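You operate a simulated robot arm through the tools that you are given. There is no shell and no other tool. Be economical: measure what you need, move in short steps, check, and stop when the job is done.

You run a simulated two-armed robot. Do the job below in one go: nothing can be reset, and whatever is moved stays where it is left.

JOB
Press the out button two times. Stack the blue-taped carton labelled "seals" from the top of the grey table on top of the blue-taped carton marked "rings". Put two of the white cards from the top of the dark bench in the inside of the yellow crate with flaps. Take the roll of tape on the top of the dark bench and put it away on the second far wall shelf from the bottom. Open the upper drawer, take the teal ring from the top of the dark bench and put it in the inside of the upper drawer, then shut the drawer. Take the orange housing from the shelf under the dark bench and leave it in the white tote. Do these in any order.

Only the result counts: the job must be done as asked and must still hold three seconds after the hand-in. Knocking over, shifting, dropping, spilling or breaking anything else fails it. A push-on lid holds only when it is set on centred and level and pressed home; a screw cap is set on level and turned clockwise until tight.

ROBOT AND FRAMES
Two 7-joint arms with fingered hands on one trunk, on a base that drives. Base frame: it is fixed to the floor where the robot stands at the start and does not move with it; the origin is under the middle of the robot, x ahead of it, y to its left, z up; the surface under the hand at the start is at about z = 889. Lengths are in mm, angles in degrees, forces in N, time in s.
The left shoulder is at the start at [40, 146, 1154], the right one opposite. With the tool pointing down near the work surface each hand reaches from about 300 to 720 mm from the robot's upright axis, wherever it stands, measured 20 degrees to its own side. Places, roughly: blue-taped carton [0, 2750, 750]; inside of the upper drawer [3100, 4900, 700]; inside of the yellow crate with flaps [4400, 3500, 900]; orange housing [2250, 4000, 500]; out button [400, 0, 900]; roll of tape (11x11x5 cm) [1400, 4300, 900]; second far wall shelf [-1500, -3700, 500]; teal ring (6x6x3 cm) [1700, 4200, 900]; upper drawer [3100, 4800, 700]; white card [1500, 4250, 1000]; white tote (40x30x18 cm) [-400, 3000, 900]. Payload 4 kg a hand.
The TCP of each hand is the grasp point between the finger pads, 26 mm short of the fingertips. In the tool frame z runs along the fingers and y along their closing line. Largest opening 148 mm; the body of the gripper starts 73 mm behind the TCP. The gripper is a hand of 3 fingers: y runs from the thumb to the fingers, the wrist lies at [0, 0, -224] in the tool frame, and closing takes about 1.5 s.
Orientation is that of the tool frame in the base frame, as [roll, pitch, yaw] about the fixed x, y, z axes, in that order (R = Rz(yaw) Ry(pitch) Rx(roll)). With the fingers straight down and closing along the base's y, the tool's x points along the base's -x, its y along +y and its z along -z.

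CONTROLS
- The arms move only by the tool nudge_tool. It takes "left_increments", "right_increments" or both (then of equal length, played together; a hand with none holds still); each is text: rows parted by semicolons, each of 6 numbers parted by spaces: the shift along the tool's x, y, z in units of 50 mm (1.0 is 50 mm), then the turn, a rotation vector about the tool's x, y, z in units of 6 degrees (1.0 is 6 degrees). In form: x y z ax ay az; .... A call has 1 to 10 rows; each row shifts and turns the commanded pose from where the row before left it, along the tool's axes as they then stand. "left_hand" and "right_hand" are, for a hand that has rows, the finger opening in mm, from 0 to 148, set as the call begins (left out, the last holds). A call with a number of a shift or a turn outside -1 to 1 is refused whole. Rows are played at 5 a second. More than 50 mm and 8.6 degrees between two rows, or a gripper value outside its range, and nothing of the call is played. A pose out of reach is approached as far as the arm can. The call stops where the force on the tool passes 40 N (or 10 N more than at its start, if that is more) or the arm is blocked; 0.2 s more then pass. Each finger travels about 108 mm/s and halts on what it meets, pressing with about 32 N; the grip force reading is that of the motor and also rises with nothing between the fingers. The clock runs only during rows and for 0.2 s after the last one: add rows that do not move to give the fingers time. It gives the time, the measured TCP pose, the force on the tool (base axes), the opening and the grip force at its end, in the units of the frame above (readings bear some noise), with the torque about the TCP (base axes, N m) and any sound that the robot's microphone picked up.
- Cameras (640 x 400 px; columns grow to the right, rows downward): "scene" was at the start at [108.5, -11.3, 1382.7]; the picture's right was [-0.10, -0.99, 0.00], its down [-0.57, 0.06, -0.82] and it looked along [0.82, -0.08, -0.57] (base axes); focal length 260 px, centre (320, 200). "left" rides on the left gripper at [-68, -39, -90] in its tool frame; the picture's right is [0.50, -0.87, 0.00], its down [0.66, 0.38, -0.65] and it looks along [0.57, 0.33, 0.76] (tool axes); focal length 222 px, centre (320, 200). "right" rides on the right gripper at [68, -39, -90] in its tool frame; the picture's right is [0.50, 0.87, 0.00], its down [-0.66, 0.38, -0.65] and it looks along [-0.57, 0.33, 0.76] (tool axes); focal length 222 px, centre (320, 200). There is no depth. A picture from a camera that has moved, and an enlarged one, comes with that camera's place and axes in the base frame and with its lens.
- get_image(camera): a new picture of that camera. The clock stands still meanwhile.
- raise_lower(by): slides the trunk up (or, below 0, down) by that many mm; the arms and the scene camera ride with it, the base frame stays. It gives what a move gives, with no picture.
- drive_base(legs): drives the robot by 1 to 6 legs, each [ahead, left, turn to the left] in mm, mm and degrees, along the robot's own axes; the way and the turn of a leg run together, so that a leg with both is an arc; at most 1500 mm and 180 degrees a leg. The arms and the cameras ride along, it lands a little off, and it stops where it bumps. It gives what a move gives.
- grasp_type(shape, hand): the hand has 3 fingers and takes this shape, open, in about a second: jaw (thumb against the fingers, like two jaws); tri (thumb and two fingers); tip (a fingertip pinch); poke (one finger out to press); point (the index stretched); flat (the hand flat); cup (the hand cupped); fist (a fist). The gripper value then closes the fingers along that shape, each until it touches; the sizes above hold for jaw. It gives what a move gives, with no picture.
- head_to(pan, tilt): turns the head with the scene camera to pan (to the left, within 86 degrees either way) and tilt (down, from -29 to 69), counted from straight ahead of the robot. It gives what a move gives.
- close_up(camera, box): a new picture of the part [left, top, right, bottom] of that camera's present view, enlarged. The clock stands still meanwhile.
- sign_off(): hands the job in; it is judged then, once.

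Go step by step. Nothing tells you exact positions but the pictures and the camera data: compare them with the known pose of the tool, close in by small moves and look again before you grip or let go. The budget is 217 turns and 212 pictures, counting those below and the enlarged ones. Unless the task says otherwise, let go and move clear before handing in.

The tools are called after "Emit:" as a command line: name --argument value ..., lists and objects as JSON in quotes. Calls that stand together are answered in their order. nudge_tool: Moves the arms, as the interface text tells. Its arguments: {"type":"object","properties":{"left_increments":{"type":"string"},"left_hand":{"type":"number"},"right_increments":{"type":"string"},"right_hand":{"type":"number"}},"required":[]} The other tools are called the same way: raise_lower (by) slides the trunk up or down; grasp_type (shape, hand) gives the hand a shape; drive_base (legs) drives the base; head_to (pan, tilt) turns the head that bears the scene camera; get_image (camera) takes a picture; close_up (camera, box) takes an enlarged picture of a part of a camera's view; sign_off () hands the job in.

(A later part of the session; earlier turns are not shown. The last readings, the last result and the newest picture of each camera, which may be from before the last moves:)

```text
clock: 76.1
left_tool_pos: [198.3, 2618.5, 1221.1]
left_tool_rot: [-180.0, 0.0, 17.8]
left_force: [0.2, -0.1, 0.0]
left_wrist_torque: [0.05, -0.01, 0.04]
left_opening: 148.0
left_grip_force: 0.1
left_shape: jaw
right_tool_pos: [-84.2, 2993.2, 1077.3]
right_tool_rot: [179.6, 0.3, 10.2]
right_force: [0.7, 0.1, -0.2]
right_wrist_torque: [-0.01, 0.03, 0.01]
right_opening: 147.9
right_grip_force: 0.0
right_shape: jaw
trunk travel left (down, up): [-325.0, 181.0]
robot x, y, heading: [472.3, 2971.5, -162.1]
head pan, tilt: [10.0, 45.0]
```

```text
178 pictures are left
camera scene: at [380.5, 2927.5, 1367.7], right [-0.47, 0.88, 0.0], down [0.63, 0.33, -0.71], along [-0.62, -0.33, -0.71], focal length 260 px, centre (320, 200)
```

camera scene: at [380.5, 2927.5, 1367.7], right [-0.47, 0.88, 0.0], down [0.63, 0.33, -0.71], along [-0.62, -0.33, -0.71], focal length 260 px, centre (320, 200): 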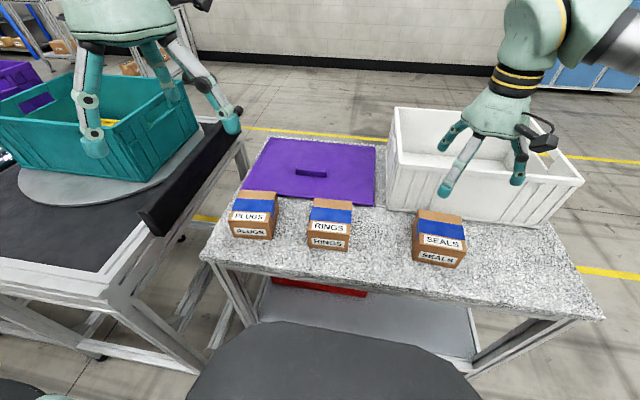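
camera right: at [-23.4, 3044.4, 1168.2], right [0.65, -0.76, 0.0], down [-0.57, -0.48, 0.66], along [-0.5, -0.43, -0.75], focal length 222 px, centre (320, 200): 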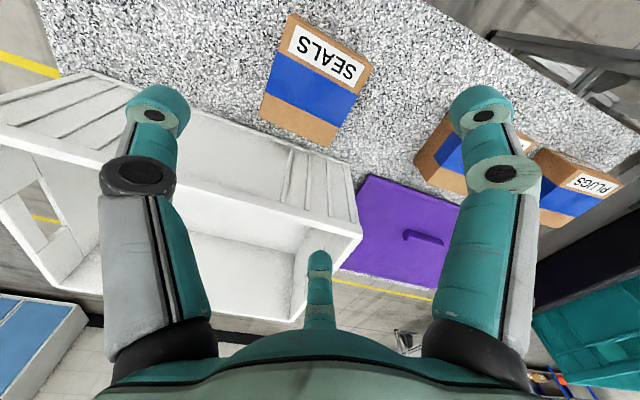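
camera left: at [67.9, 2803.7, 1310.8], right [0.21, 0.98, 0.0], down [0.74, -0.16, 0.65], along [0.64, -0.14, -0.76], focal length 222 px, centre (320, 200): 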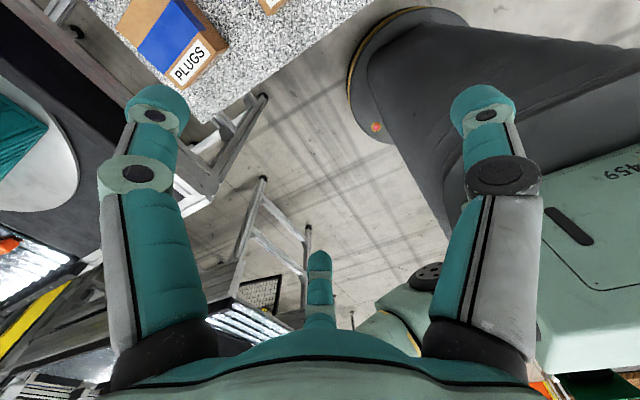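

I correct the position a little and lower to just above the carton.

Emit:
nudge_tool --right_increments "-0.1 -0.13 0 0 0 -0.3; 0 0 0.8 0 0 0; 0 0 0.8 0 0 0; 0 0 0.8 0 0 0; 0 0 0 0 0 0"

Emit:
get_image --camera "right"

Emit:
close_up --camera "scene" --box '[360, 100, 600, 280]'

```text
clock: 77.3
left_tool_pos: [198.4, 2618.3, 1220.1]
left_tool_rot: [180.0, 0.1, 17.8]
left_force: [0.5, 1.0, -0.7]
left_wrist_torque: [0.02, 0.0, 0.01]
left_opening: 147.8
left_grip_force: 0.1
left_shape: jaw
right_tool_pos: [-92.4, 2997.8, 960.7]
right_tool_rot: [179.7, 0.5, 12.0]
right_force: [0.3, 0.2, -0.6]
right_wrist_torque: [0.01, -0.01, -0.03]
right_opening: 147.8
right_grip_force: 0.1
right_shape: jaw
trunk travel left (down, up): [-325.0, 181.0]
robot x, y, heading: [470.9, 2968.8, -162.0]
head pan, tilt: [10.0, 45.0]
```

```text
177 pictures are left
camera right: at [-32.8, 3049.9, 1051.0], right [0.67, -0.74, 0.0], down [-0.56, -0.5, 0.66], along [-0.49, -0.44, -0.75], focal length 222 px, centre (320, 200)
```

right: 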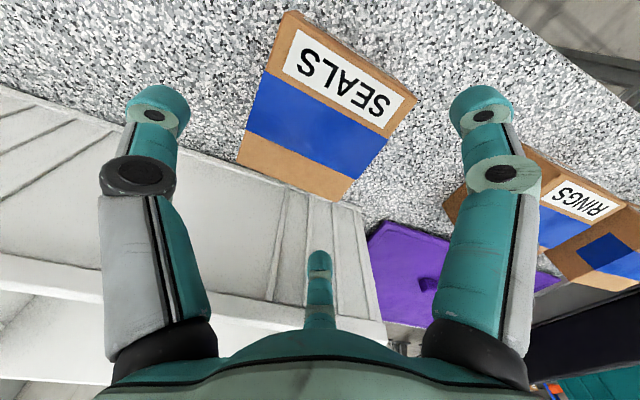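

```text
2.22 times, centred on (480, 190) of scene
camera zoom: at [381.0, 2927.7, 1367.8], right [-0.47, 0.88, 0.0], down [0.63, 0.33, -0.71], along [-0.63, -0.33, -0.71], focal length 578 px, centre (-36, 222)
```

zoom: 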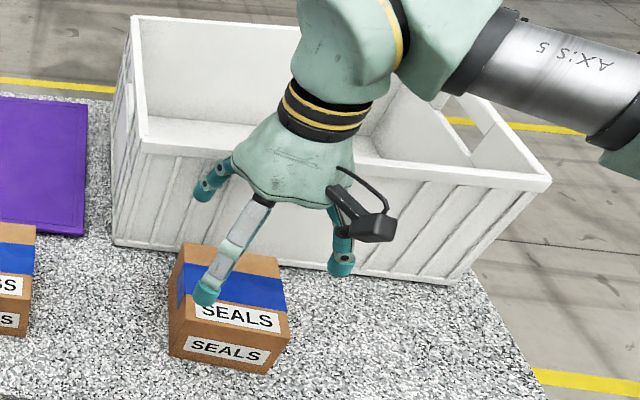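

The hand looks radial, with a thumb and two spread fingers. I test on the free left hand how "jaw" closes before relying on it.

Emit:
nudge_tool --left_increments "0 0 0 0 0 0; 0 0 0 0 0 0; 0 0 0 0 0 0; 0 0 0 0 0 0" --left_hand 70

Emit:
get_image --camera "left"

Emit:
get_image --camera "scene"

```text
clock: 78.3
left_tool_pos: [198.2, 2618.7, 1221.1]
left_tool_rot: [-180.0, 0.0, 17.8]
left_force: [-0.1, 0.1, 0.4]
left_wrist_torque: [0.02, 0.02, -0.02]
left_opening: 70.3
left_grip_force: 0.0
left_shape: jaw
right_tool_pos: [-93.2, 2998.1, 961.5]
right_tool_rot: [179.8, 0.4, 12.0]
right_force: [-0.2, -0.4, -0.1]
right_wrist_torque: [0.02, 0.02, 0.0]
right_opening: 147.9
right_grip_force: 0.1
right_shape: jaw
trunk travel left (down, up): [-325.0, 181.0]
robot x, y, heading: [474.8, 2975.8, -162.2]
head pan, tilt: [10.0, 45.0]
```

```text
175 pictures are left
camera left: at [122.9, 2634.7, 1310.8], right [0.21, 0.98, 0.0], down [0.74, -0.16, 0.65], along [0.64, -0.14, -0.76], focal length 222 px, centre (320, 200)
```

left: 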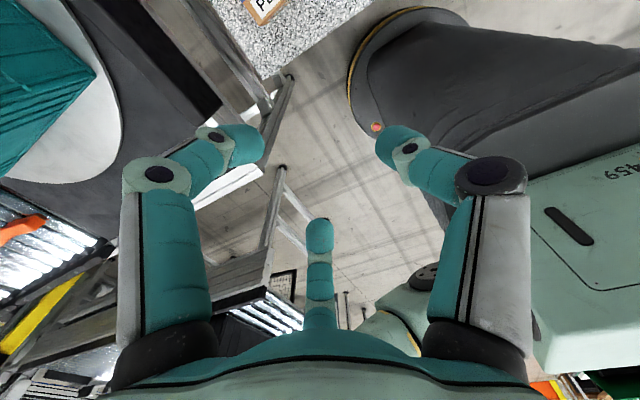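

```text
174 pictures are left
camera scene: at [380.8, 2927.8, 1367.8], right [-0.47, 0.88, 0.0], down [0.63, 0.33, -0.71], along [-0.62, -0.33, -0.71], focal length 260 px, centre (320, 200)
```

scene: 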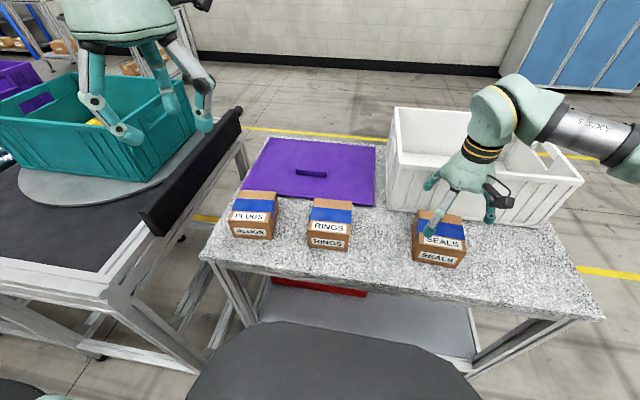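

The fingers close radially, 120° apart. The carton is about 106 mm square, so it fits with roughly 5 mm of clearance, and I descend around it slowly.

Emit:
nudge_tool --right_increments "0 -0.12 0.4 0 0 0; 0 0 0.4 0 0 0; 0 0 0.2 0 0 0; 0 0 0.2 0 0 0; 0 0 0.2 0 0 0; 0 0 0.2 0 0 0; 0 0 0 0 0 0"

Emit:
get_image --camera "right"

Emit:
close_up --camera "scene" --box '[360, 120, 560, 280]'

```text
clock: 79.9
left_tool_pos: [198.5, 2619.6, 1221.0]
left_tool_rot: [-180.0, 0.2, 17.8]
left_force: [0.2, -0.1, -0.4]
left_wrist_torque: [0.01, -0.01, 0.01]
left_opening: 70.7
left_grip_force: 0.1
left_shape: jaw
right_tool_pos: [-93.3, 3004.4, 879.3]
right_tool_rot: [179.7, 0.3, 12.1]
right_force: [1.0, 0.9, 1.2]
right_wrist_torque: [-0.02, -0.07, 0.06]
right_opening: 148.0
right_grip_force: 0.0
right_shape: jaw
trunk travel left (down, up): [-325.0, 181.0]
robot x, y, heading: [469.9, 2975.9, -162.1]
head pan, tilt: [10.0, 45.0]
```

```text
173 pictures are left
camera right: at [-33.5, 3056.3, 969.2], right [0.67, -0.74, 0.0], down [-0.56, -0.5, 0.66], along [-0.49, -0.44, -0.75], focal length 222 px, centre (320, 200)
```

right: 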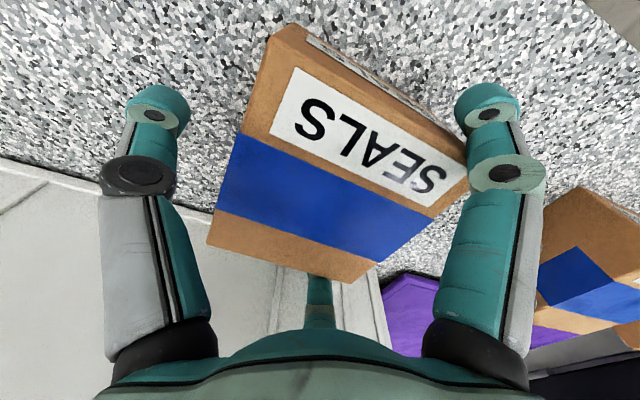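

```text
2.50 times, centred on (460, 200) of scene
camera zoom: at [381.2, 2927.8, 1367.8], right [-0.47, 0.88, 0.0], down [0.63, 0.33, -0.71], along [-0.63, -0.33, -0.71], focal length 651 px, centre (-30, 200)
```

zoom: 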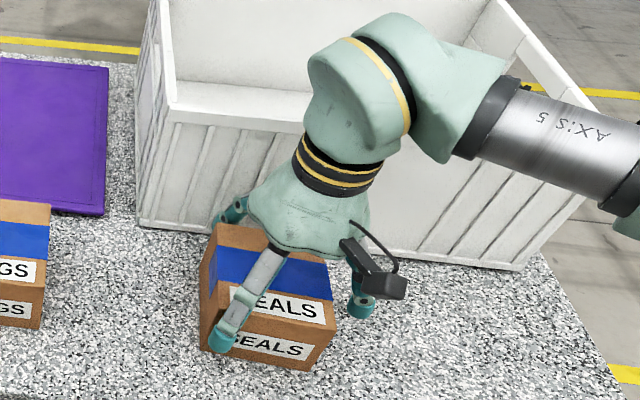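

The fingers straddle the carton. I go 20 mm lower, close, and check the grip.

Emit:
nudge_tool --right_increments "0 0 0.2 0 0 0; 0 0 0.2 0 0 0; 0 0 0 0 0 0"

Emit:
nudge_tool --right_increments "0 0 0 0 0 0; 0 0 0 0 0 0; 0 0 0 0 0 0; 0 0 0 0 0 0; 0 0 0 0 0 0; 0 0 0 0 0 0; 0 0 0 0 0 0; 0 0 0 0 0 0" --right_hand 0

Emit:
get_image --camera "right"

Emit:
close_up --camera "scene" --box '[360, 120, 560, 280]'

```text
clock: 80.7
left_tool_pos: [201.0, 2618.8, 1221.2]
left_tool_rot: [-180.0, 0.1, 17.8]
left_force: [-0.6, 0.6, -0.1]
left_wrist_torque: [0.0, 0.0, -0.01]
left_opening: 70.6
left_grip_force: 0.0
left_shape: jaw
right_tool_pos: [-92.2, 3006.3, 859.7]
right_tool_rot: [179.7, 0.7, 12.2]
right_force: [4.8, 0.4, 15.1]
right_wrist_torque: [-0.38, -0.4, 0.15]
right_opening: 147.8
right_grip_force: 0.0
right_shape: jaw
trunk travel left (down, up): [-325.0, 181.0]
robot x, y, heading: [473.6, 2973.3, -162.1]
head pan, tilt: [10.0, 45.0]
```

```text
clock: 82.5
left_tool_pos: [200.9, 2617.8, 1221.0]
left_tool_rot: [-180.0, 0.1, 17.8]
left_force: [-0.2, 0.0, 0.4]
left_wrist_torque: [-0.01, -0.02, 0.02]
left_opening: 70.7
left_grip_force: 0.1
left_shape: jaw
right_tool_pos: [-92.6, 3006.2, 859.6]
right_tool_rot: [179.7, 0.5, 12.2]
right_force: [2.8, -1.7, 12.5]
right_wrist_torque: [0.59, 0.16, 0.06]
right_opening: 102.3
right_grip_force: 31.8
right_shape: jaw
trunk travel left (down, up): [-325.0, 181.0]
robot x, y, heading: [470.9, 2973.1, -162.2]
head pan, tilt: [10.0, 45.0]
```

```text
171 pictures are left
camera right: at [-32.3, 3057.5, 949.3], right [0.67, -0.74, 0.0], down [-0.56, -0.5, 0.66], along [-0.49, -0.44, -0.75], focal length 222 px, centre (320, 200)
```

right: 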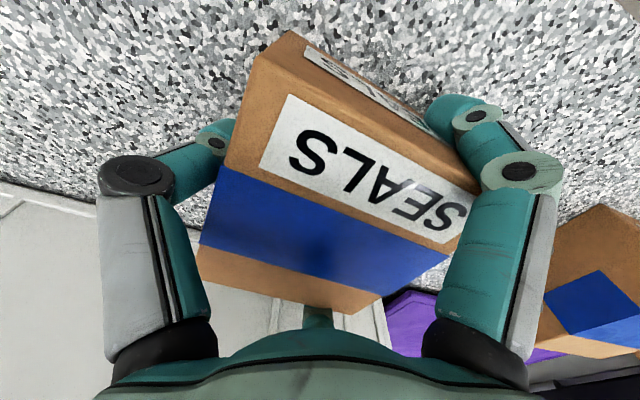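

```text
2.50 times, centred on (460, 200) of scene
camera zoom: at [382.8, 2927.5, 1367.9], right [-0.47, 0.88, 0.0], down [0.62, 0.33, -0.71], along [-0.63, -0.33, -0.71], focal length 651 px, centre (-30, 200)
```

zoom: 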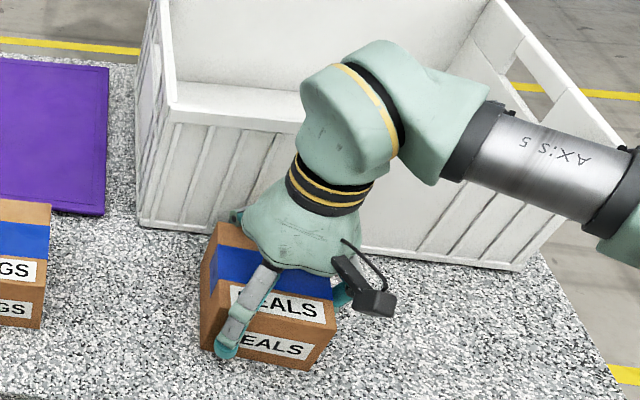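

The grip reads 102 mm at 32 N. I lift 60 mm and check.

Emit:
nudge_tool --right_increments "0 0 -0.3 0 0 0; 0 0 -0.4 0 0 0; 0 0 -0.5 0 0 0; 0 0 0 0 0 0"

Emit:
get_image --camera "right"

Emit:
get_image --camera "scene"

```text
clock: 83.5
left_tool_pos: [198.7, 2619.1, 1219.1]
left_tool_rot: [-179.9, 0.0, 17.8]
left_force: [-0.2, -0.3, -0.3]
left_wrist_torque: [0.01, -0.02, 0.02]
left_opening: 70.4
left_grip_force: 0.0
left_shape: jaw
right_tool_pos: [-93.7, 3007.7, 915.9]
right_tool_rot: [179.7, 0.3, 12.1]
right_force: [-0.2, 0.2, -2.3]
right_wrist_torque: [0.01, 0.01, -0.01]
right_opening: 101.8
right_grip_force: 31.8
right_shape: jaw
trunk travel left (down, up): [-325.0, 181.0]
robot x, y, heading: [470.6, 2975.8, -162.2]
head pan, tilt: [10.0, 45.0]
```

```text
169 pictures are left
camera right: at [-34.6, 3059.3, 1007.6], right [0.67, -0.74, 0.0], down [-0.56, -0.5, 0.66], along [-0.49, -0.44, -0.75], focal length 222 px, centre (320, 200)
```

right: 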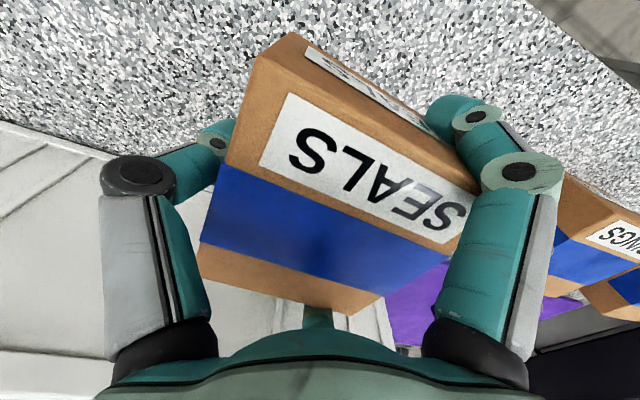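

```text
168 pictures are left
camera scene: at [380.1, 2927.9, 1367.7], right [-0.47, 0.88, 0.0], down [0.63, 0.33, -0.71], along [-0.62, -0.33, -0.71], focal length 260 px, centre (320, 200)
```

scene: 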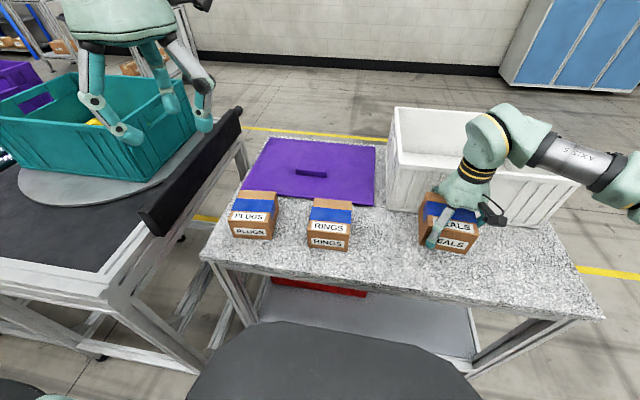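

The carton is held level. I raise it and carry it above RINGS, turning it to match RINGS' yaw.

Emit:
nudge_tool --right_increments "0 0 -0.8 0 0 0; 0 0 -0.7 0 0 0; 0.09 0.86 0 0 0 0; 0.09 0.86 0 0 0 0; 0.1 0.86 0 0 0 0; 0.1 0.86 0 0 0 0; 0.09 0.86 0 0 0 -0.5; 0.09 0.86 0 0 0 -0.5; 0 0 0 0 0 -0.75; 0 0 0 0 0 0"

Emit:
get_image --camera "right"

Emit:
get_image --camera "scene"

Emit:
close_up --camera "scene" --box '[230, 130, 430, 280]'

```text
clock: 85.7
left_tool_pos: [197.9, 2618.2, 1220.3]
left_tool_rot: [180.0, 0.1, 17.9]
left_force: [-0.1, 0.7, 0.2]
left_wrist_torque: [0.0, 0.02, 0.02]
left_opening: 70.3
left_grip_force: 0.0
left_shape: jaw
right_tool_pos: [-9.1, 2760.2, 995.0]
right_tool_rot: [179.8, 0.5, 22.6]
right_force: [-0.2, -1.2, -2.4]
right_wrist_torque: [-0.02, 0.01, -0.02]
right_opening: 100.9
right_grip_force: 32.7
right_shape: jaw
trunk travel left (down, up): [-325.0, 181.0]
robot x, y, heading: [471.7, 2976.9, -162.3]
head pan, tilt: [10.0, 45.0]
```

```text
167 pictures are left
camera right: at [40.1, 2822.4, 1085.4], right [0.79, -0.61, 0.0], down [-0.46, -0.6, 0.66], along [-0.4, -0.52, -0.75], focal length 222 px, centre (320, 200)
```

right: 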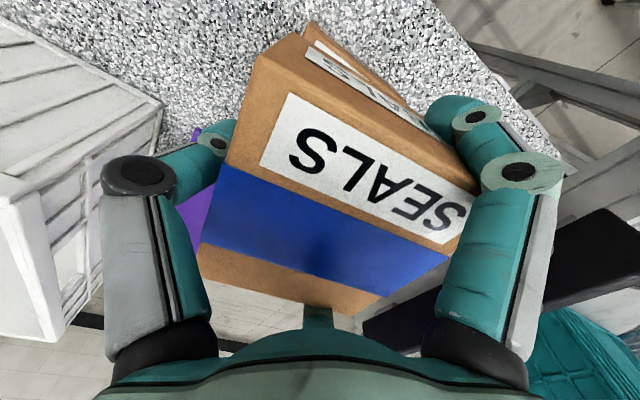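

```text
166 pictures are left
camera scene: at [380.5, 2927.5, 1367.7], right [-0.47, 0.88, 0.0], down [0.63, 0.33, -0.71], along [-0.62, -0.33, -0.71], focal length 260 px, centre (320, 200)
```

scene: 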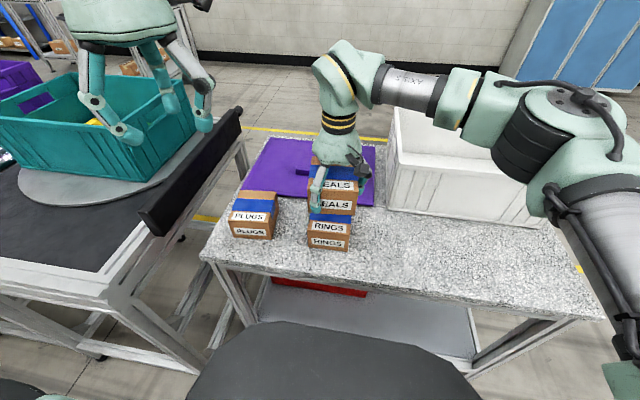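

```text
2.67 times, centred on (330, 205) of scene
camera zoom: at [380.5, 2927.5, 1367.7], right [-0.47, 0.88, 0.0], down [0.63, 0.33, -0.71], along [-0.62, -0.33, -0.71], focal length 694 px, centre (293, 187)
```

zoom: 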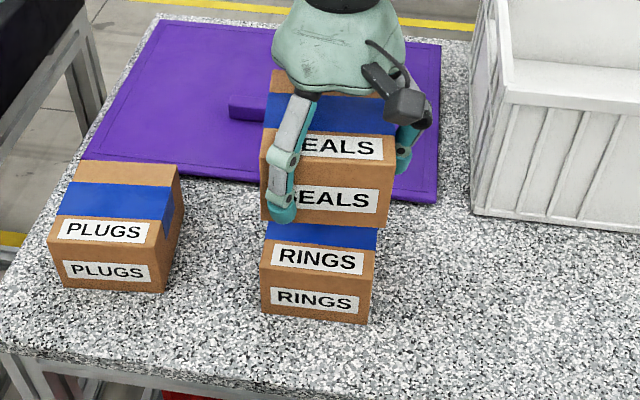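

The carton is above RINGS. I zoom in more to check alignment before lowering.

Emit:
close_up --camera "scene" --box '[290, 150, 390, 260]'

Emit:
close_up --camera "right" --box '[200, 0, 500, 190]'

```text
3.64 times, centred on (340, 205) of scene
camera zoom: at [380.5, 2927.5, 1367.7], right [-0.47, 0.88, 0.0], down [0.63, 0.33, -0.71], along [-0.62, -0.33, -0.71], focal length 946 px, centre (247, 182)
```

zoom: 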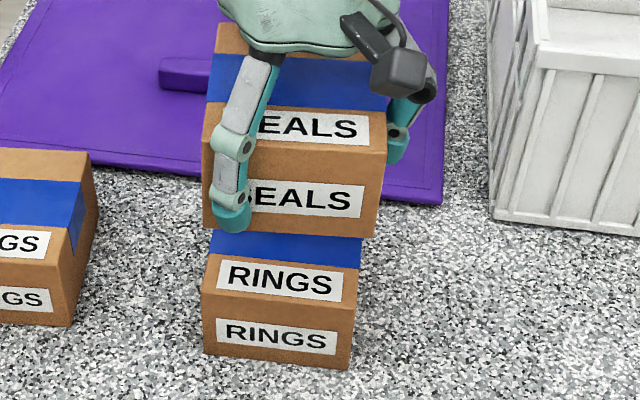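

```text
2.11 times, centred on (350, 95) of right
camera zoom: at [40.1, 2822.4, 1085.4], right [0.79, -0.61, 0.0], down [-0.46, -0.6, 0.66], along [-0.4, -0.52, -0.75], focal length 468 px, centre (257, 421)
```

zoom: 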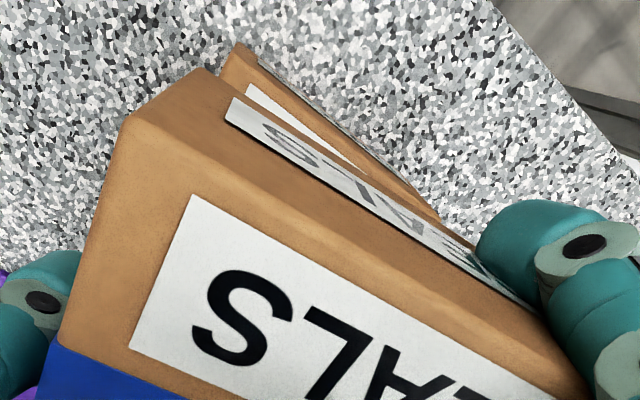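

The offset is only about 5 mm. I correct it and lower 60 mm.

Emit:
nudge_tool --right_increments "-0.03 0.1 0 0 0 0; 0 0 0.4 0 0 0; 0 0 0.4 0 0 0; 0 0 0.4 0 0 0; 0 0 0 0 0 0"

Emit:
close_up --camera "scene" --box '[290, 150, 390, 260]'

Emit:
close_up --camera "right" --box '[200, 0, 500, 190]'

```text
clock: 86.9
left_tool_pos: [197.9, 2617.9, 1221.1]
left_tool_rot: [-180.0, 0.0, 17.7]
left_force: [-0.1, 1.0, -0.6]
left_wrist_torque: [0.01, 0.0, 0.0]
left_opening: 70.7
left_grip_force: 0.1
left_shape: jaw
right_tool_pos: [-8.8, 2756.2, 934.2]
right_tool_rot: [179.8, 0.4, 22.5]
right_force: [0.5, 0.9, -2.5]
right_wrist_torque: [0.03, 0.02, 0.02]
right_opening: 101.6
right_grip_force: 31.4
right_shape: jaw
trunk travel left (down, up): [-325.0, 181.0]
robot x, y, heading: [469.7, 2974.3, -162.1]
head pan, tilt: [10.0, 45.0]
```

```text
3.64 times, centred on (340, 205) of scene
camera zoom: at [380.6, 2927.6, 1367.8], right [-0.47, 0.88, 0.0], down [0.63, 0.33, -0.71], along [-0.62, -0.33, -0.71], focal length 946 px, centre (247, 182)
```

zoom: 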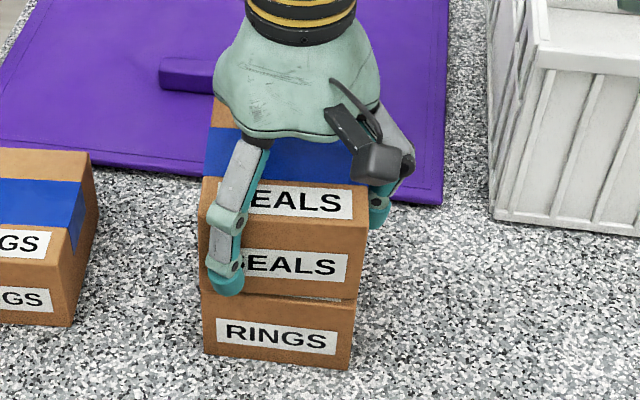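

```text
2.11 times, centred on (350, 95) of right
camera zoom: at [39.7, 2817.4, 1024.6], right [0.79, -0.61, 0.0], down [-0.46, -0.6, 0.66], along [-0.4, -0.52, -0.75], focal length 468 px, centre (257, 421)
```

zoom: 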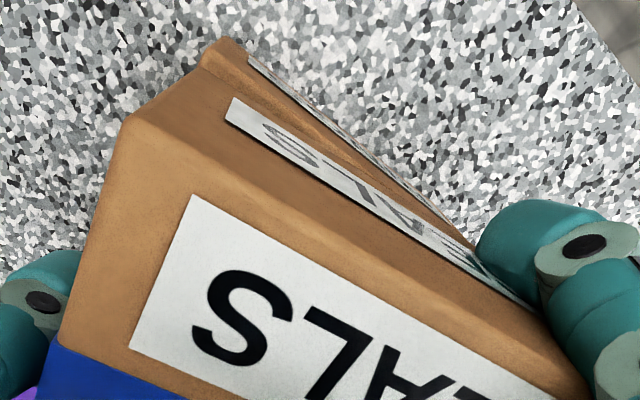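

The alignment looks very good. I lower in small steps until I feel contact.

Emit:
nudge_tool --right_increments "0 0 0.08 0 0 0; 0 0 0.06 0 0 0; 0 0 0.05 0 0 0; 0 0 0 0 0 0"

```text
clock: 87.9
left_tool_pos: [202.0, 2619.8, 1222.4]
left_tool_rot: [-180.0, 0.2, 17.8]
left_force: [0.3, 0.0, -0.6]
left_wrist_torque: [0.02, 0.0, 0.0]
left_opening: 70.6
left_grip_force: 0.1
left_shape: jaw
right_tool_pos: [-8.3, 2754.9, 927.2]
right_tool_rot: [179.7, 0.8, 22.5]
right_force: [-5.2, -2.4, 30.4]
right_wrist_torque: [1.16, -0.17, 0.18]
right_opening: 101.4
right_grip_force: 31.9
right_shape: jaw
trunk travel left (down, up): [-325.0, 181.0]
robot x, y, heading: [473.5, 2973.4, -162.3]
head pan, tilt: [10.0, 45.0]
```

Contact. I ease off, open, and look.

Emit:
nudge_tool --right_increments "0 0 -0.05 0 0 0; 0 0 0 0 0 0"

Emit:
nudge_tool --right_increments "0 0 0 0 0 0; 0 0 0 0 0 0; 0 0 0 0 0 0; 0 0 0 0 0 0; 0 0 0 0 0 0" --right_hand 148

Emit:
close_up --camera "scene" --box '[290, 150, 390, 260]'

Emit:
get_image --camera "right"

```text
clock: 88.5
left_tool_pos: [199.5, 2618.8, 1222.0]
left_tool_rot: [180.0, 0.1, 17.7]
left_force: [-0.1, 1.0, 0.8]
left_wrist_torque: [0.0, 0.01, -0.01]
left_opening: 70.5
left_grip_force: 0.0
left_shape: jaw
right_tool_pos: [-6.6, 2755.3, 928.3]
right_tool_rot: [179.8, 0.6, 22.7]
right_force: [-2.0, -2.2, 22.1]
right_wrist_torque: [0.88, 0.28, 0.1]
right_opening: 100.9
right_grip_force: 32.2
right_shape: jaw
trunk travel left (down, up): [-325.0, 181.0]
robot x, y, heading: [477.5, 2978.1, -161.9]
head pan, tilt: [10.0, 45.0]
```

```text
clock: 89.7
left_tool_pos: [200.4, 2619.2, 1222.2]
left_tool_rot: [-179.9, 0.0, 17.8]
left_force: [-0.5, 0.2, 0.9]
left_wrist_torque: [-0.01, -0.04, 0.01]
left_opening: 70.6
left_grip_force: 0.2
left_shape: jaw
right_tool_pos: [-7.5, 2756.1, 927.7]
right_tool_rot: [179.7, 0.4, 22.5]
right_force: [1.9, 1.1, 16.8]
right_wrist_torque: [-0.38, -0.36, -0.03]
right_opening: 147.4
right_grip_force: 0.0
right_shape: jaw
trunk travel left (down, up): [-325.0, 181.0]
robot x, y, heading: [471.1, 2976.9, -162.1]
head pan, tilt: [10.0, 45.0]
```

```text
3.64 times, centred on (340, 205) of scene
camera zoom: at [382.9, 2928.6, 1368.0], right [-0.47, 0.88, 0.0], down [0.62, 0.33, -0.71], along [-0.63, -0.33, -0.71], focal length 946 px, centre (247, 182)
```

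zoom: 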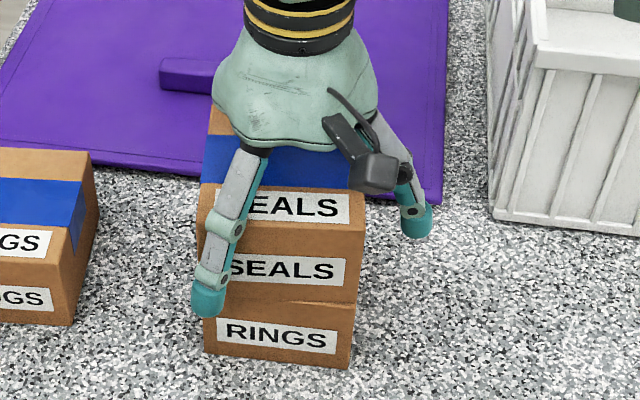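

```text
159 pictures are left
camera right: at [41.5, 2817.5, 1018.6], right [0.79, -0.61, 0.0], down [-0.46, -0.6, 0.66], along [-0.4, -0.52, -0.75], focal length 222 px, centre (320, 200)
```

right: 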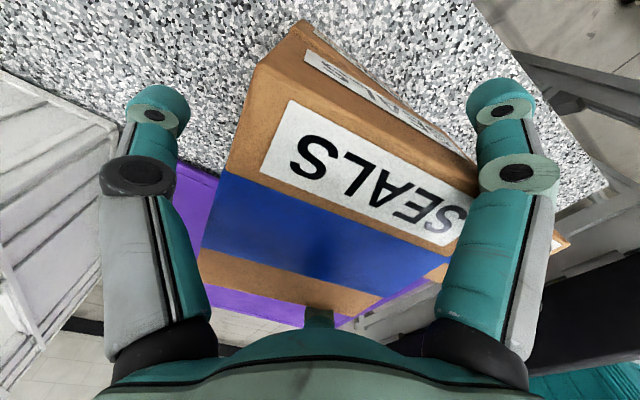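

The palm rests on the carton top, which explains the force. I lift straight up and check the stack.

Emit:
nudge_tool --right_increments "0 0 -0.3 0 0 0; 0 0 -0.4 0 0 0; 0 0 -0.7 0 0 0; 0 0 -0.9 0 0 0; 0 0 -0.9 0 0 0; 0 0 -0.9 0 0 0; 0.8 -0.5 -0.2 0 0 0; 0.8 -0.5 0 0 0 0; 0.8 -0.5 0 0 0 0; 0 0 0 0 0 0"

Emit:
get_image --camera "scene"

Emit:
get_image --camera "right"

```text
clock: 91.9
left_tool_pos: [198.8, 2617.9, 1220.4]
left_tool_rot: [-180.0, 0.0, 17.8]
left_force: [0.2, -0.7, 0.7]
left_wrist_torque: [0.0, 0.05, 0.03]
left_opening: 70.6
left_grip_force: 0.1
left_shape: jaw
right_tool_pos: [80.5, 2871.5, 1138.2]
right_tool_rot: [179.8, 0.4, 22.4]
right_force: [-0.3, 0.1, 0.1]
right_wrist_torque: [0.02, -0.03, 0.02]
right_opening: 148.1
right_grip_force: 0.0
right_shape: jaw
trunk travel left (down, up): [-325.0, 181.0]
robot x, y, heading: [470.0, 2973.6, -162.1]
head pan, tilt: [10.0, 45.0]
```

```text
158 pictures are left
camera scene: at [380.5, 2927.2, 1367.7], right [-0.47, 0.88, 0.0], down [0.63, 0.33, -0.71], along [-0.62, -0.33, -0.71], focal length 260 px, centre (320, 200)
```

scene: 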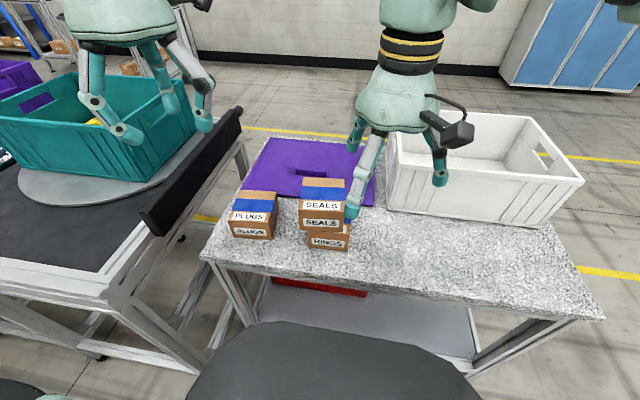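

```text
157 pictures are left
camera right: at [128.9, 2933.2, 1229.5], right [0.79, -0.61, 0.0], down [-0.46, -0.6, 0.66], along [-0.4, -0.52, -0.75], focal length 222 px, centre (320, 200)
```

right: 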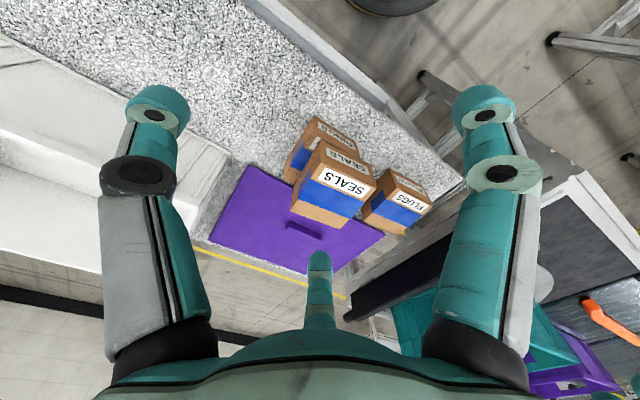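

SEALS looks shifted left on top of RINGS. I zoom in.

Emit:
close_up --camera "scene" --box '[270, 160, 370, 260]'

Emit:
close_up --camera "right" --box '[260, 100, 440, 250]'

```text
4.00 times, centred on (320, 210) of scene
camera zoom: at [380.5, 2927.2, 1367.7], right [-0.47, 0.88, 0.0], down [0.63, 0.33, -0.71], along [-0.62, -0.33, -0.71], focal length 1041 px, centre (320, 160)
```

zoom: 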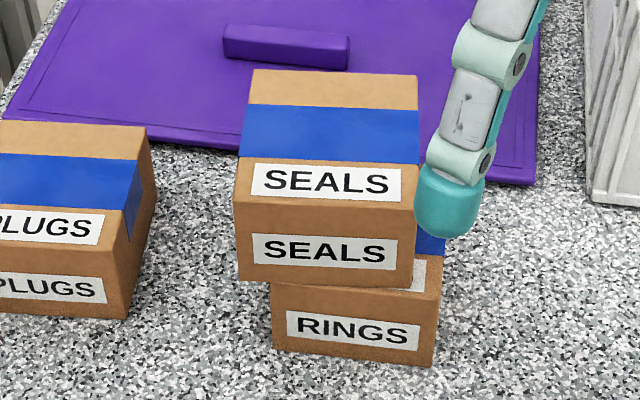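

```text
2.67 times, centred on (350, 175) of right
camera zoom: at [128.9, 2933.2, 1229.5], right [0.79, -0.61, 0.0], down [-0.46, -0.6, 0.66], along [-0.4, -0.52, -0.75], focal length 592 px, centre (240, 267)
```

zoom: 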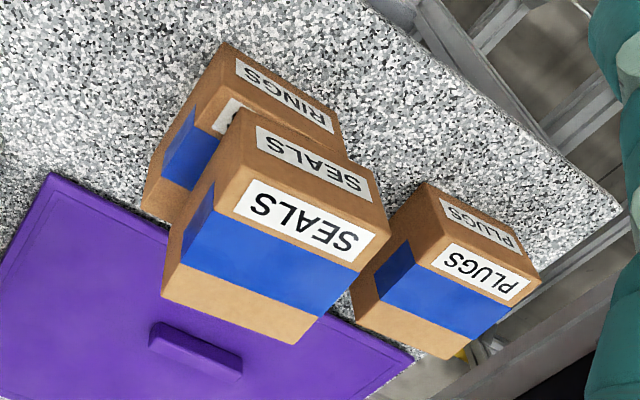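

SEALS rests flat on RINGS about 15 mm off centre, which is stable. Next I back off, turn toward the dark bench and look.

Emit:
nudge_tool --right_increments "0 -0.3 -0.8 0 0 0; 0.3 -0.6 -0.5 0 0 0; 0.5 -0.6 0 0 0 0; 0.4 -0.6 0 0 0 0.7; 0 0 0 0 0 0"

Emit:
drive_base --legs '[[-300, 0, 0], [0, 0, 180]]'

Emit:
head_to --pan 35 --tilt 20

Emit:
get_image --camera "scene"

Emit:
head_to --pan -20 --tilt 15

Emit:
get_image --camera "scene"

```text
clock: 93.1
left_tool_pos: [199.0, 2616.7, 1221.1]
left_tool_rot: [-180.0, -0.1, 17.7]
left_force: [0.2, 0.2, -0.6]
left_wrist_torque: [0.02, 0.03, -0.01]
left_opening: 70.4
left_grip_force: 0.1
left_shape: jaw
right_tool_pos: [88.3, 2990.3, 1204.2]
right_tool_rot: [179.8, 0.5, 18.2]
right_force: [-0.7, 0.1, -0.4]
right_wrist_torque: [0.03, 0.0, 0.01]
right_opening: 147.9
right_grip_force: 0.0
right_shape: jaw
trunk travel left (down, up): [-325.0, 181.0]
robot x, y, heading: [471.9, 2975.5, -162.0]
head pan, tilt: [10.0, 45.0]
```

```text
clock: 102.3
left_tool_pos: [1053.6, 3403.3, 1221.4]
left_tool_rot: [-180.0, 0.0, -166.0]
left_force: [-0.1, -1.0, -0.3]
left_wrist_torque: [0.01, -0.01, 0.0]
left_opening: 70.7
left_grip_force: 0.0
left_shape: jaw
right_tool_pos: [1138.9, 3024.3, 1203.8]
right_tool_rot: [179.7, 0.5, -165.6]
right_force: [-0.4, 0.3, -0.6]
right_wrist_torque: [0.0, 0.0, -0.02]
right_opening: 147.9
right_grip_force: 0.0
right_shape: jaw
trunk travel left (down, up): [-325.0, 181.0]
robot x, y, heading: [760.6, 3067.7, 13.7]
head pan, tilt: [10.0, 45.0]
```

```text
clock: 103.2
left_tool_pos: [1052.5, 3402.1, 1220.9]
left_tool_rot: [180.0, 0.1, -166.1]
left_force: [-0.2, -0.3, 0.2]
left_wrist_torque: [-0.04, 0.01, -0.01]
left_opening: 70.7
left_grip_force: 0.1
left_shape: jaw
right_tool_pos: [1138.7, 3023.8, 1204.6]
right_tool_rot: [179.6, 0.6, -165.5]
right_force: [0.4, 0.0, -0.2]
right_wrist_torque: [0.0, 0.01, -0.03]
right_opening: 148.1
right_grip_force: 0.0
right_shape: jaw
trunk travel left (down, up): [-325.0, 181.0]
robot x, y, heading: [762.0, 3063.5, 14.0]
head pan, tilt: [35.0, 20.0]
```

```text
154 pictures are left
camera scene: at [838.3, 3138.9, 1406.4], right [0.75, -0.66, 0.0], down [-0.23, -0.26, -0.94], along [0.62, 0.71, -0.34], focal length 260 px, centre (320, 200)
```

scene: 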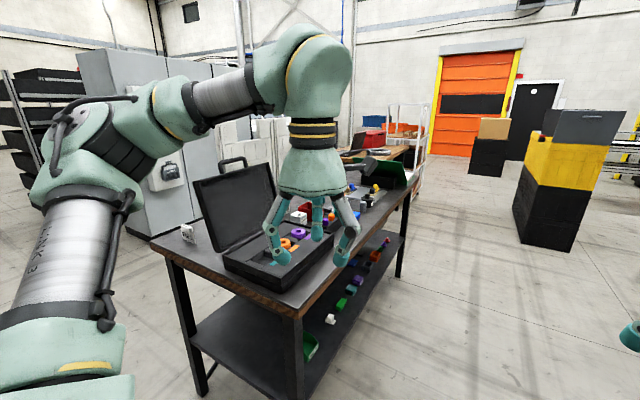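

```text
clock: 104.4
left_tool_pos: [1053.5, 3402.7, 1221.5]
left_tool_rot: [180.0, 0.0, -166.1]
left_force: [0.4, 0.1, -0.1]
left_wrist_torque: [0.01, -0.02, -0.01]
left_opening: 70.7
left_grip_force: 0.0
left_shape: jaw
right_tool_pos: [1138.7, 3023.2, 1203.2]
right_tool_rot: [179.7, 0.6, -165.5]
right_force: [-0.7, -1.1, 0.9]
right_wrist_torque: [-0.02, 0.02, 0.01]
right_opening: 147.8
right_grip_force: 0.0
right_shape: jaw
trunk travel left (down, up): [-325.0, 181.0]
robot x, y, heading: [757.6, 3069.9, 14.0]
head pan, tilt: [-20.0, 15.0]
```

```text
153 pictures are left
camera scene: at [869.9, 3059.0, 1414.6], right [-0.1, -0.99, 0.0], down [-0.26, 0.03, -0.97], along [0.96, -0.1, -0.26], focal length 260 px, centre (320, 200)
```

scene: 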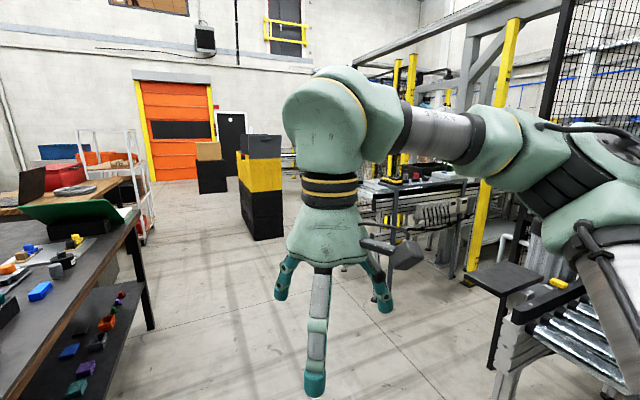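

The yellow crate is the top of the stack ahead, and the housings lie on the shelf under the bench. I drive along the bench's right long side and face it.

Emit:
drive_base --legs '[[1214, 30, 0], [0, 0, 95]]'

Emit:
head_to --pan 10 --tilt 35

Emit:
get_image --camera "scene"

```text
clock: 114.6
left_tool_pos: [1557.0, 3635.1, 1221.8]
left_tool_rot: [-180.0, 0.0, -70.5]
left_force: [-0.8, -0.4, 0.3]
left_wrist_torque: [0.01, -0.01, 0.01]
left_opening: 70.6
left_grip_force: 0.0
left_shape: jaw
right_tool_pos: [1926.1, 3757.5, 1204.2]
right_tool_rot: [179.8, 0.6, -69.9]
right_force: [0.4, -0.1, 0.0]
right_wrist_torque: [0.01, -0.01, -0.03]
right_opening: 148.1
right_grip_force: 0.1
right_shape: jaw
trunk travel left (down, up): [-325.0, 181.0]
robot x, y, heading: [1921.6, 3372.9, 109.5]
head pan, tilt: [-20.0, 15.0]
```

```text
clock: 115.6
left_tool_pos: [1557.3, 3635.2, 1222.1]
left_tool_rot: [-179.9, 0.0, -70.4]
left_force: [-0.4, 0.6, -0.8]
left_wrist_torque: [0.01, 0.0, -0.01]
left_opening: 70.6
left_grip_force: 0.1
left_shape: jaw
right_tool_pos: [1925.6, 3756.6, 1202.5]
right_tool_rot: [179.7, 0.5, -69.9]
right_force: [0.2, 0.2, 0.0]
right_wrist_torque: [-0.01, -0.02, 0.03]
right_opening: 148.1
right_grip_force: 0.0
right_shape: jaw
trunk travel left (down, up): [-325.0, 181.0]
robot x, y, heading: [1918.8, 3372.4, 109.6]
head pan, tilt: [10.0, 35.0]
```

```text
152 pictures are left
camera scene: at [1871.2, 3466.3, 1382.6], right [0.87, 0.49, 0.0], down [0.28, -0.5, -0.82], along [-0.4, 0.71, -0.57], focal length 260 px, centre (320, 200)
```

scene: 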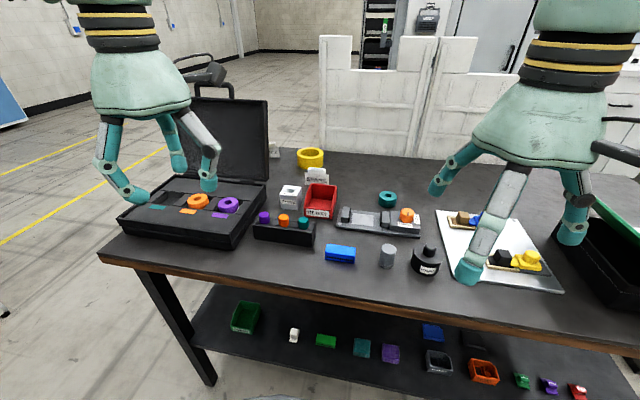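

I have a good view of the bench. I zoom in on the items.

Emit:
close_up --camera "scene" --box '[250, 130, 450, 255]'

Emit:
close_up --camera "scene" --box '[200, 290, 610, 400]'

Emit:
close_up --camera "scene" --box '[270, 140, 350, 220]'

```text
3.20 times, centred on (350, 192) of scene
camera zoom: at [1871.2, 3466.3, 1382.6], right [0.87, 0.49, 0.0], down [0.28, -0.5, -0.82], along [-0.4, 0.71, -0.57], focal length 833 px, centre (224, 224)
```

zoom: 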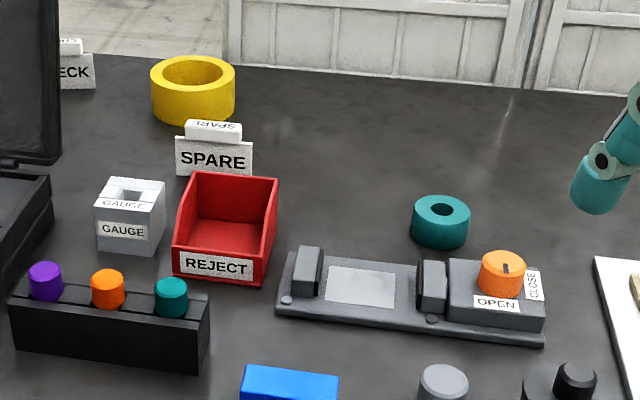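

```text
1.56 times, centred on (405, 345) of scene
camera zoom: at [1871.2, 3466.3, 1382.6], right [0.87, 0.49, 0.0], down [0.28, -0.5, -0.82], along [-0.4, 0.71, -0.57], focal length 406 px, centre (187, -26)
```

zoom: 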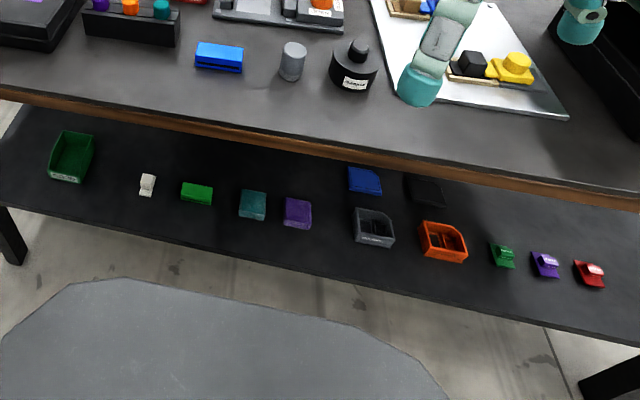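

```text
5.00 times, centred on (310, 180) of scene
camera zoom: at [1871.2, 3466.3, 1382.6], right [0.87, 0.49, 0.0], down [0.28, -0.5, -0.82], along [-0.4, 0.71, -0.57], focal length 1301 px, centre (370, 300)
```

zoom: 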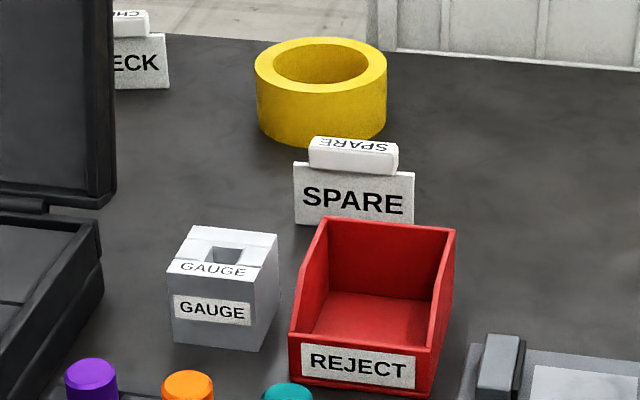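

The teal ring is at about (1730, 4146). I drive closer, about 300 mm from the bench edge, to pick it with the right hand.

Emit:
drive_base --legs '[[125, 130, 0]]'

Emit:
head_to --pan 0 --tilt 40

Emit:
get_image --camera "scene"

Emit:
get_image --camera "right"

```text
clock: 117.1
left_tool_pos: [1389.8, 3708.0, 1222.3]
left_tool_rot: [179.9, 0.1, -70.2]
left_force: [0.5, -0.5, 0.0]
left_wrist_torque: [0.03, -0.03, -0.01]
left_opening: 70.8
left_grip_force: 0.0
left_shape: jaw
right_tool_pos: [1759.6, 3832.2, 1204.0]
right_tool_rot: [179.6, 0.5, -69.6]
right_force: [0.1, 0.2, 0.2]
right_wrist_torque: [-0.01, 0.04, 0.01]
right_opening: 147.7
right_grip_force: 0.1
right_shape: jaw
trunk travel left (down, up): [-325.0, 181.0]
robot x, y, heading: [1753.2, 3450.5, 109.8]
head pan, tilt: [10.0, 35.0]
```

```text
clock: 117.8
left_tool_pos: [1388.4, 3709.8, 1221.6]
left_tool_rot: [180.0, -0.1, -70.2]
left_force: [-0.1, 0.9, 0.1]
left_wrist_torque: [-0.01, -0.01, 0.0]
left_opening: 70.6
left_grip_force: 0.0
left_shape: jaw
right_tool_pos: [1755.5, 3832.2, 1204.4]
right_tool_rot: [179.7, 0.4, -69.7]
right_force: [-1.1, 0.5, 0.2]
right_wrist_torque: [0.0, -0.01, 0.01]
right_opening: 147.7
right_grip_force: 0.0
right_shape: jaw
trunk travel left (down, up): [-325.0, 181.0]
robot x, y, heading: [1752.2, 3452.7, 109.8]
head pan, tilt: [0.0, 40.0]
```

```text
148 pictures are left
camera scene: at [1717.1, 3545.7, 1375.0], right [0.94, 0.34, 0.0], down [0.22, -0.6, -0.77], along [-0.26, 0.72, -0.64], focal length 260 px, centre (320, 200)
```

scene: 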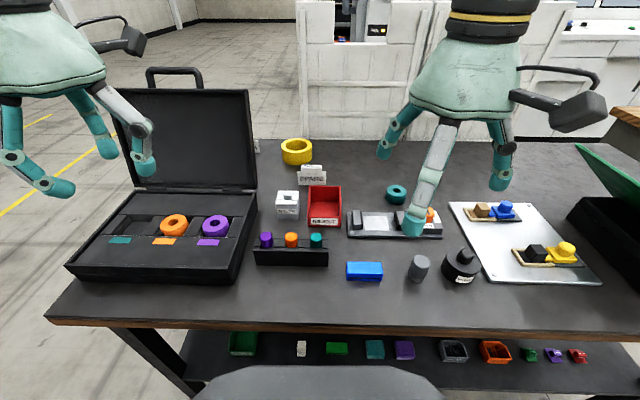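

```text
147 pictures are left
camera right: at [1817.8, 3782.0, 1294.5], right [-0.64, -0.77, 0.0], down [-0.58, 0.48, 0.66], along [-0.51, 0.42, -0.75], focal length 222 px, centre (320, 200)
```

right: 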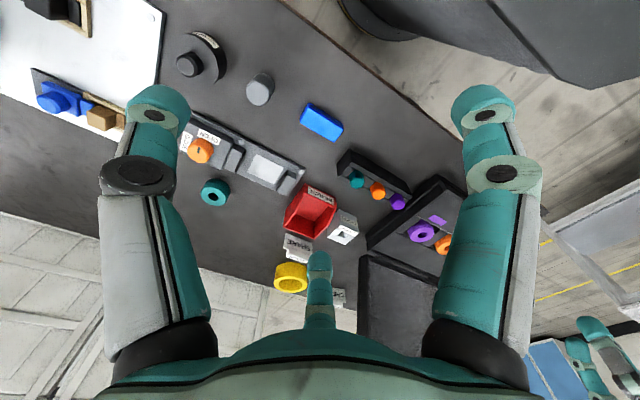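

The ring is at about (1727, 4158, 920). I move the right hand above it.

Emit:
nudge_tool --right_increments "-0.79 -0.215 0.2 0 0 0; -0.79 -0.215 0.2 0 0 0; -0.79 -0.215 0.4 0 0 0; -0.79 -0.215 0.4 0 0 0; -0.79 -0.215 0.4 0 0 0; -0.79 -0.215 0.5 0 0 0; -0.79 -0.215 0.5 0 0 0; -0.79 -0.215 0.5 0 0 0; 0 0 0 0 0 1; 0 0 0 0 0 1" --right_hand 100

Emit:
nudge_tool --right_increments "0 0 0 0 0 1; 0 0 0 0 0 1; 0 0 0 0 0 1; 0 0 0.2 0 0 0; 0 0 0 0 0 0"

Emit:
get_image --camera "right"

Emit:
get_image --camera "scene"

```text
clock: 120.0
left_tool_pos: [1389.3, 3708.8, 1222.2]
left_tool_rot: [179.9, 0.1, -70.2]
left_force: [-0.5, -0.6, -0.2]
left_wrist_torque: [-0.02, -0.02, 0.0]
left_opening: 70.5
left_grip_force: 0.0
left_shape: jaw
right_tool_pos: [1725.1, 4156.2, 1054.7]
right_tool_rot: [179.6, 0.5, -81.8]
right_force: [-0.1, -0.3, -0.9]
right_wrist_torque: [0.0, 0.03, -0.01]
right_opening: 100.5
right_grip_force: 0.1
right_shape: jaw
right hand out of reach, approached as far as the arm can: row 8
trunk travel left (down, up): [-325.0, 181.0]
robot x, y, heading: [1754.1, 3448.1, 109.8]
head pan, tilt: [0.0, 40.0]
```

```text
clock: 121.2
left_tool_pos: [1389.0, 3708.4, 1220.0]
left_tool_rot: [-179.9, 0.0, -70.2]
left_force: [-0.9, 0.7, 0.6]
left_wrist_torque: [0.0, -0.03, -0.02]
left_opening: 70.5
left_grip_force: 0.1
left_shape: jaw
right_tool_pos: [1724.2, 4157.7, 1043.9]
right_tool_rot: [179.4, 0.3, -99.6]
right_force: [-0.2, 0.5, -0.3]
right_wrist_torque: [-0.03, -0.02, 0.02]
right_opening: 100.4
right_grip_force: 0.1
right_shape: jaw
trunk travel left (down, up): [-325.0, 181.0]
robot x, y, heading: [1756.0, 3449.4, 110.1]
head pan, tilt: [0.0, 40.0]
```

```text
146 pictures are left
camera right: at [1753.6, 4083.1, 1135.0], right [-0.94, -0.35, 0.01], down [-0.26, 0.71, 0.66], along [-0.23, 0.62, -0.75], focal length 222 px, centre (320, 200)
```

right: 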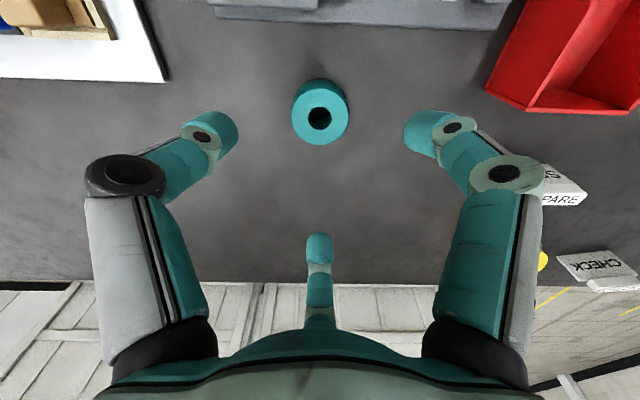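

```text
145 pictures are left
camera scene: at [1717.8, 3545.3, 1375.0], right [0.94, 0.34, 0.0], down [0.22, -0.6, -0.77], along [-0.26, 0.72, -0.64], focal length 260 px, centre (320, 200)
```

scene: 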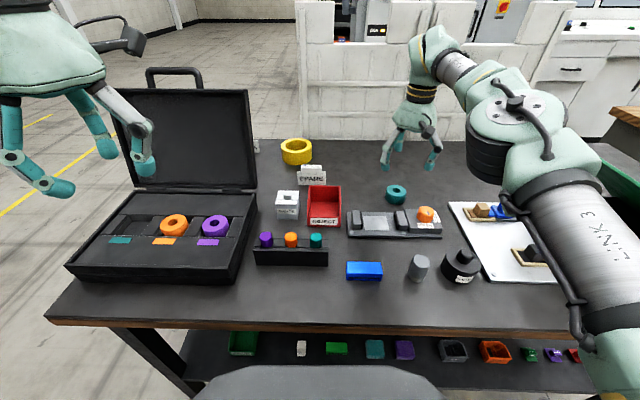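

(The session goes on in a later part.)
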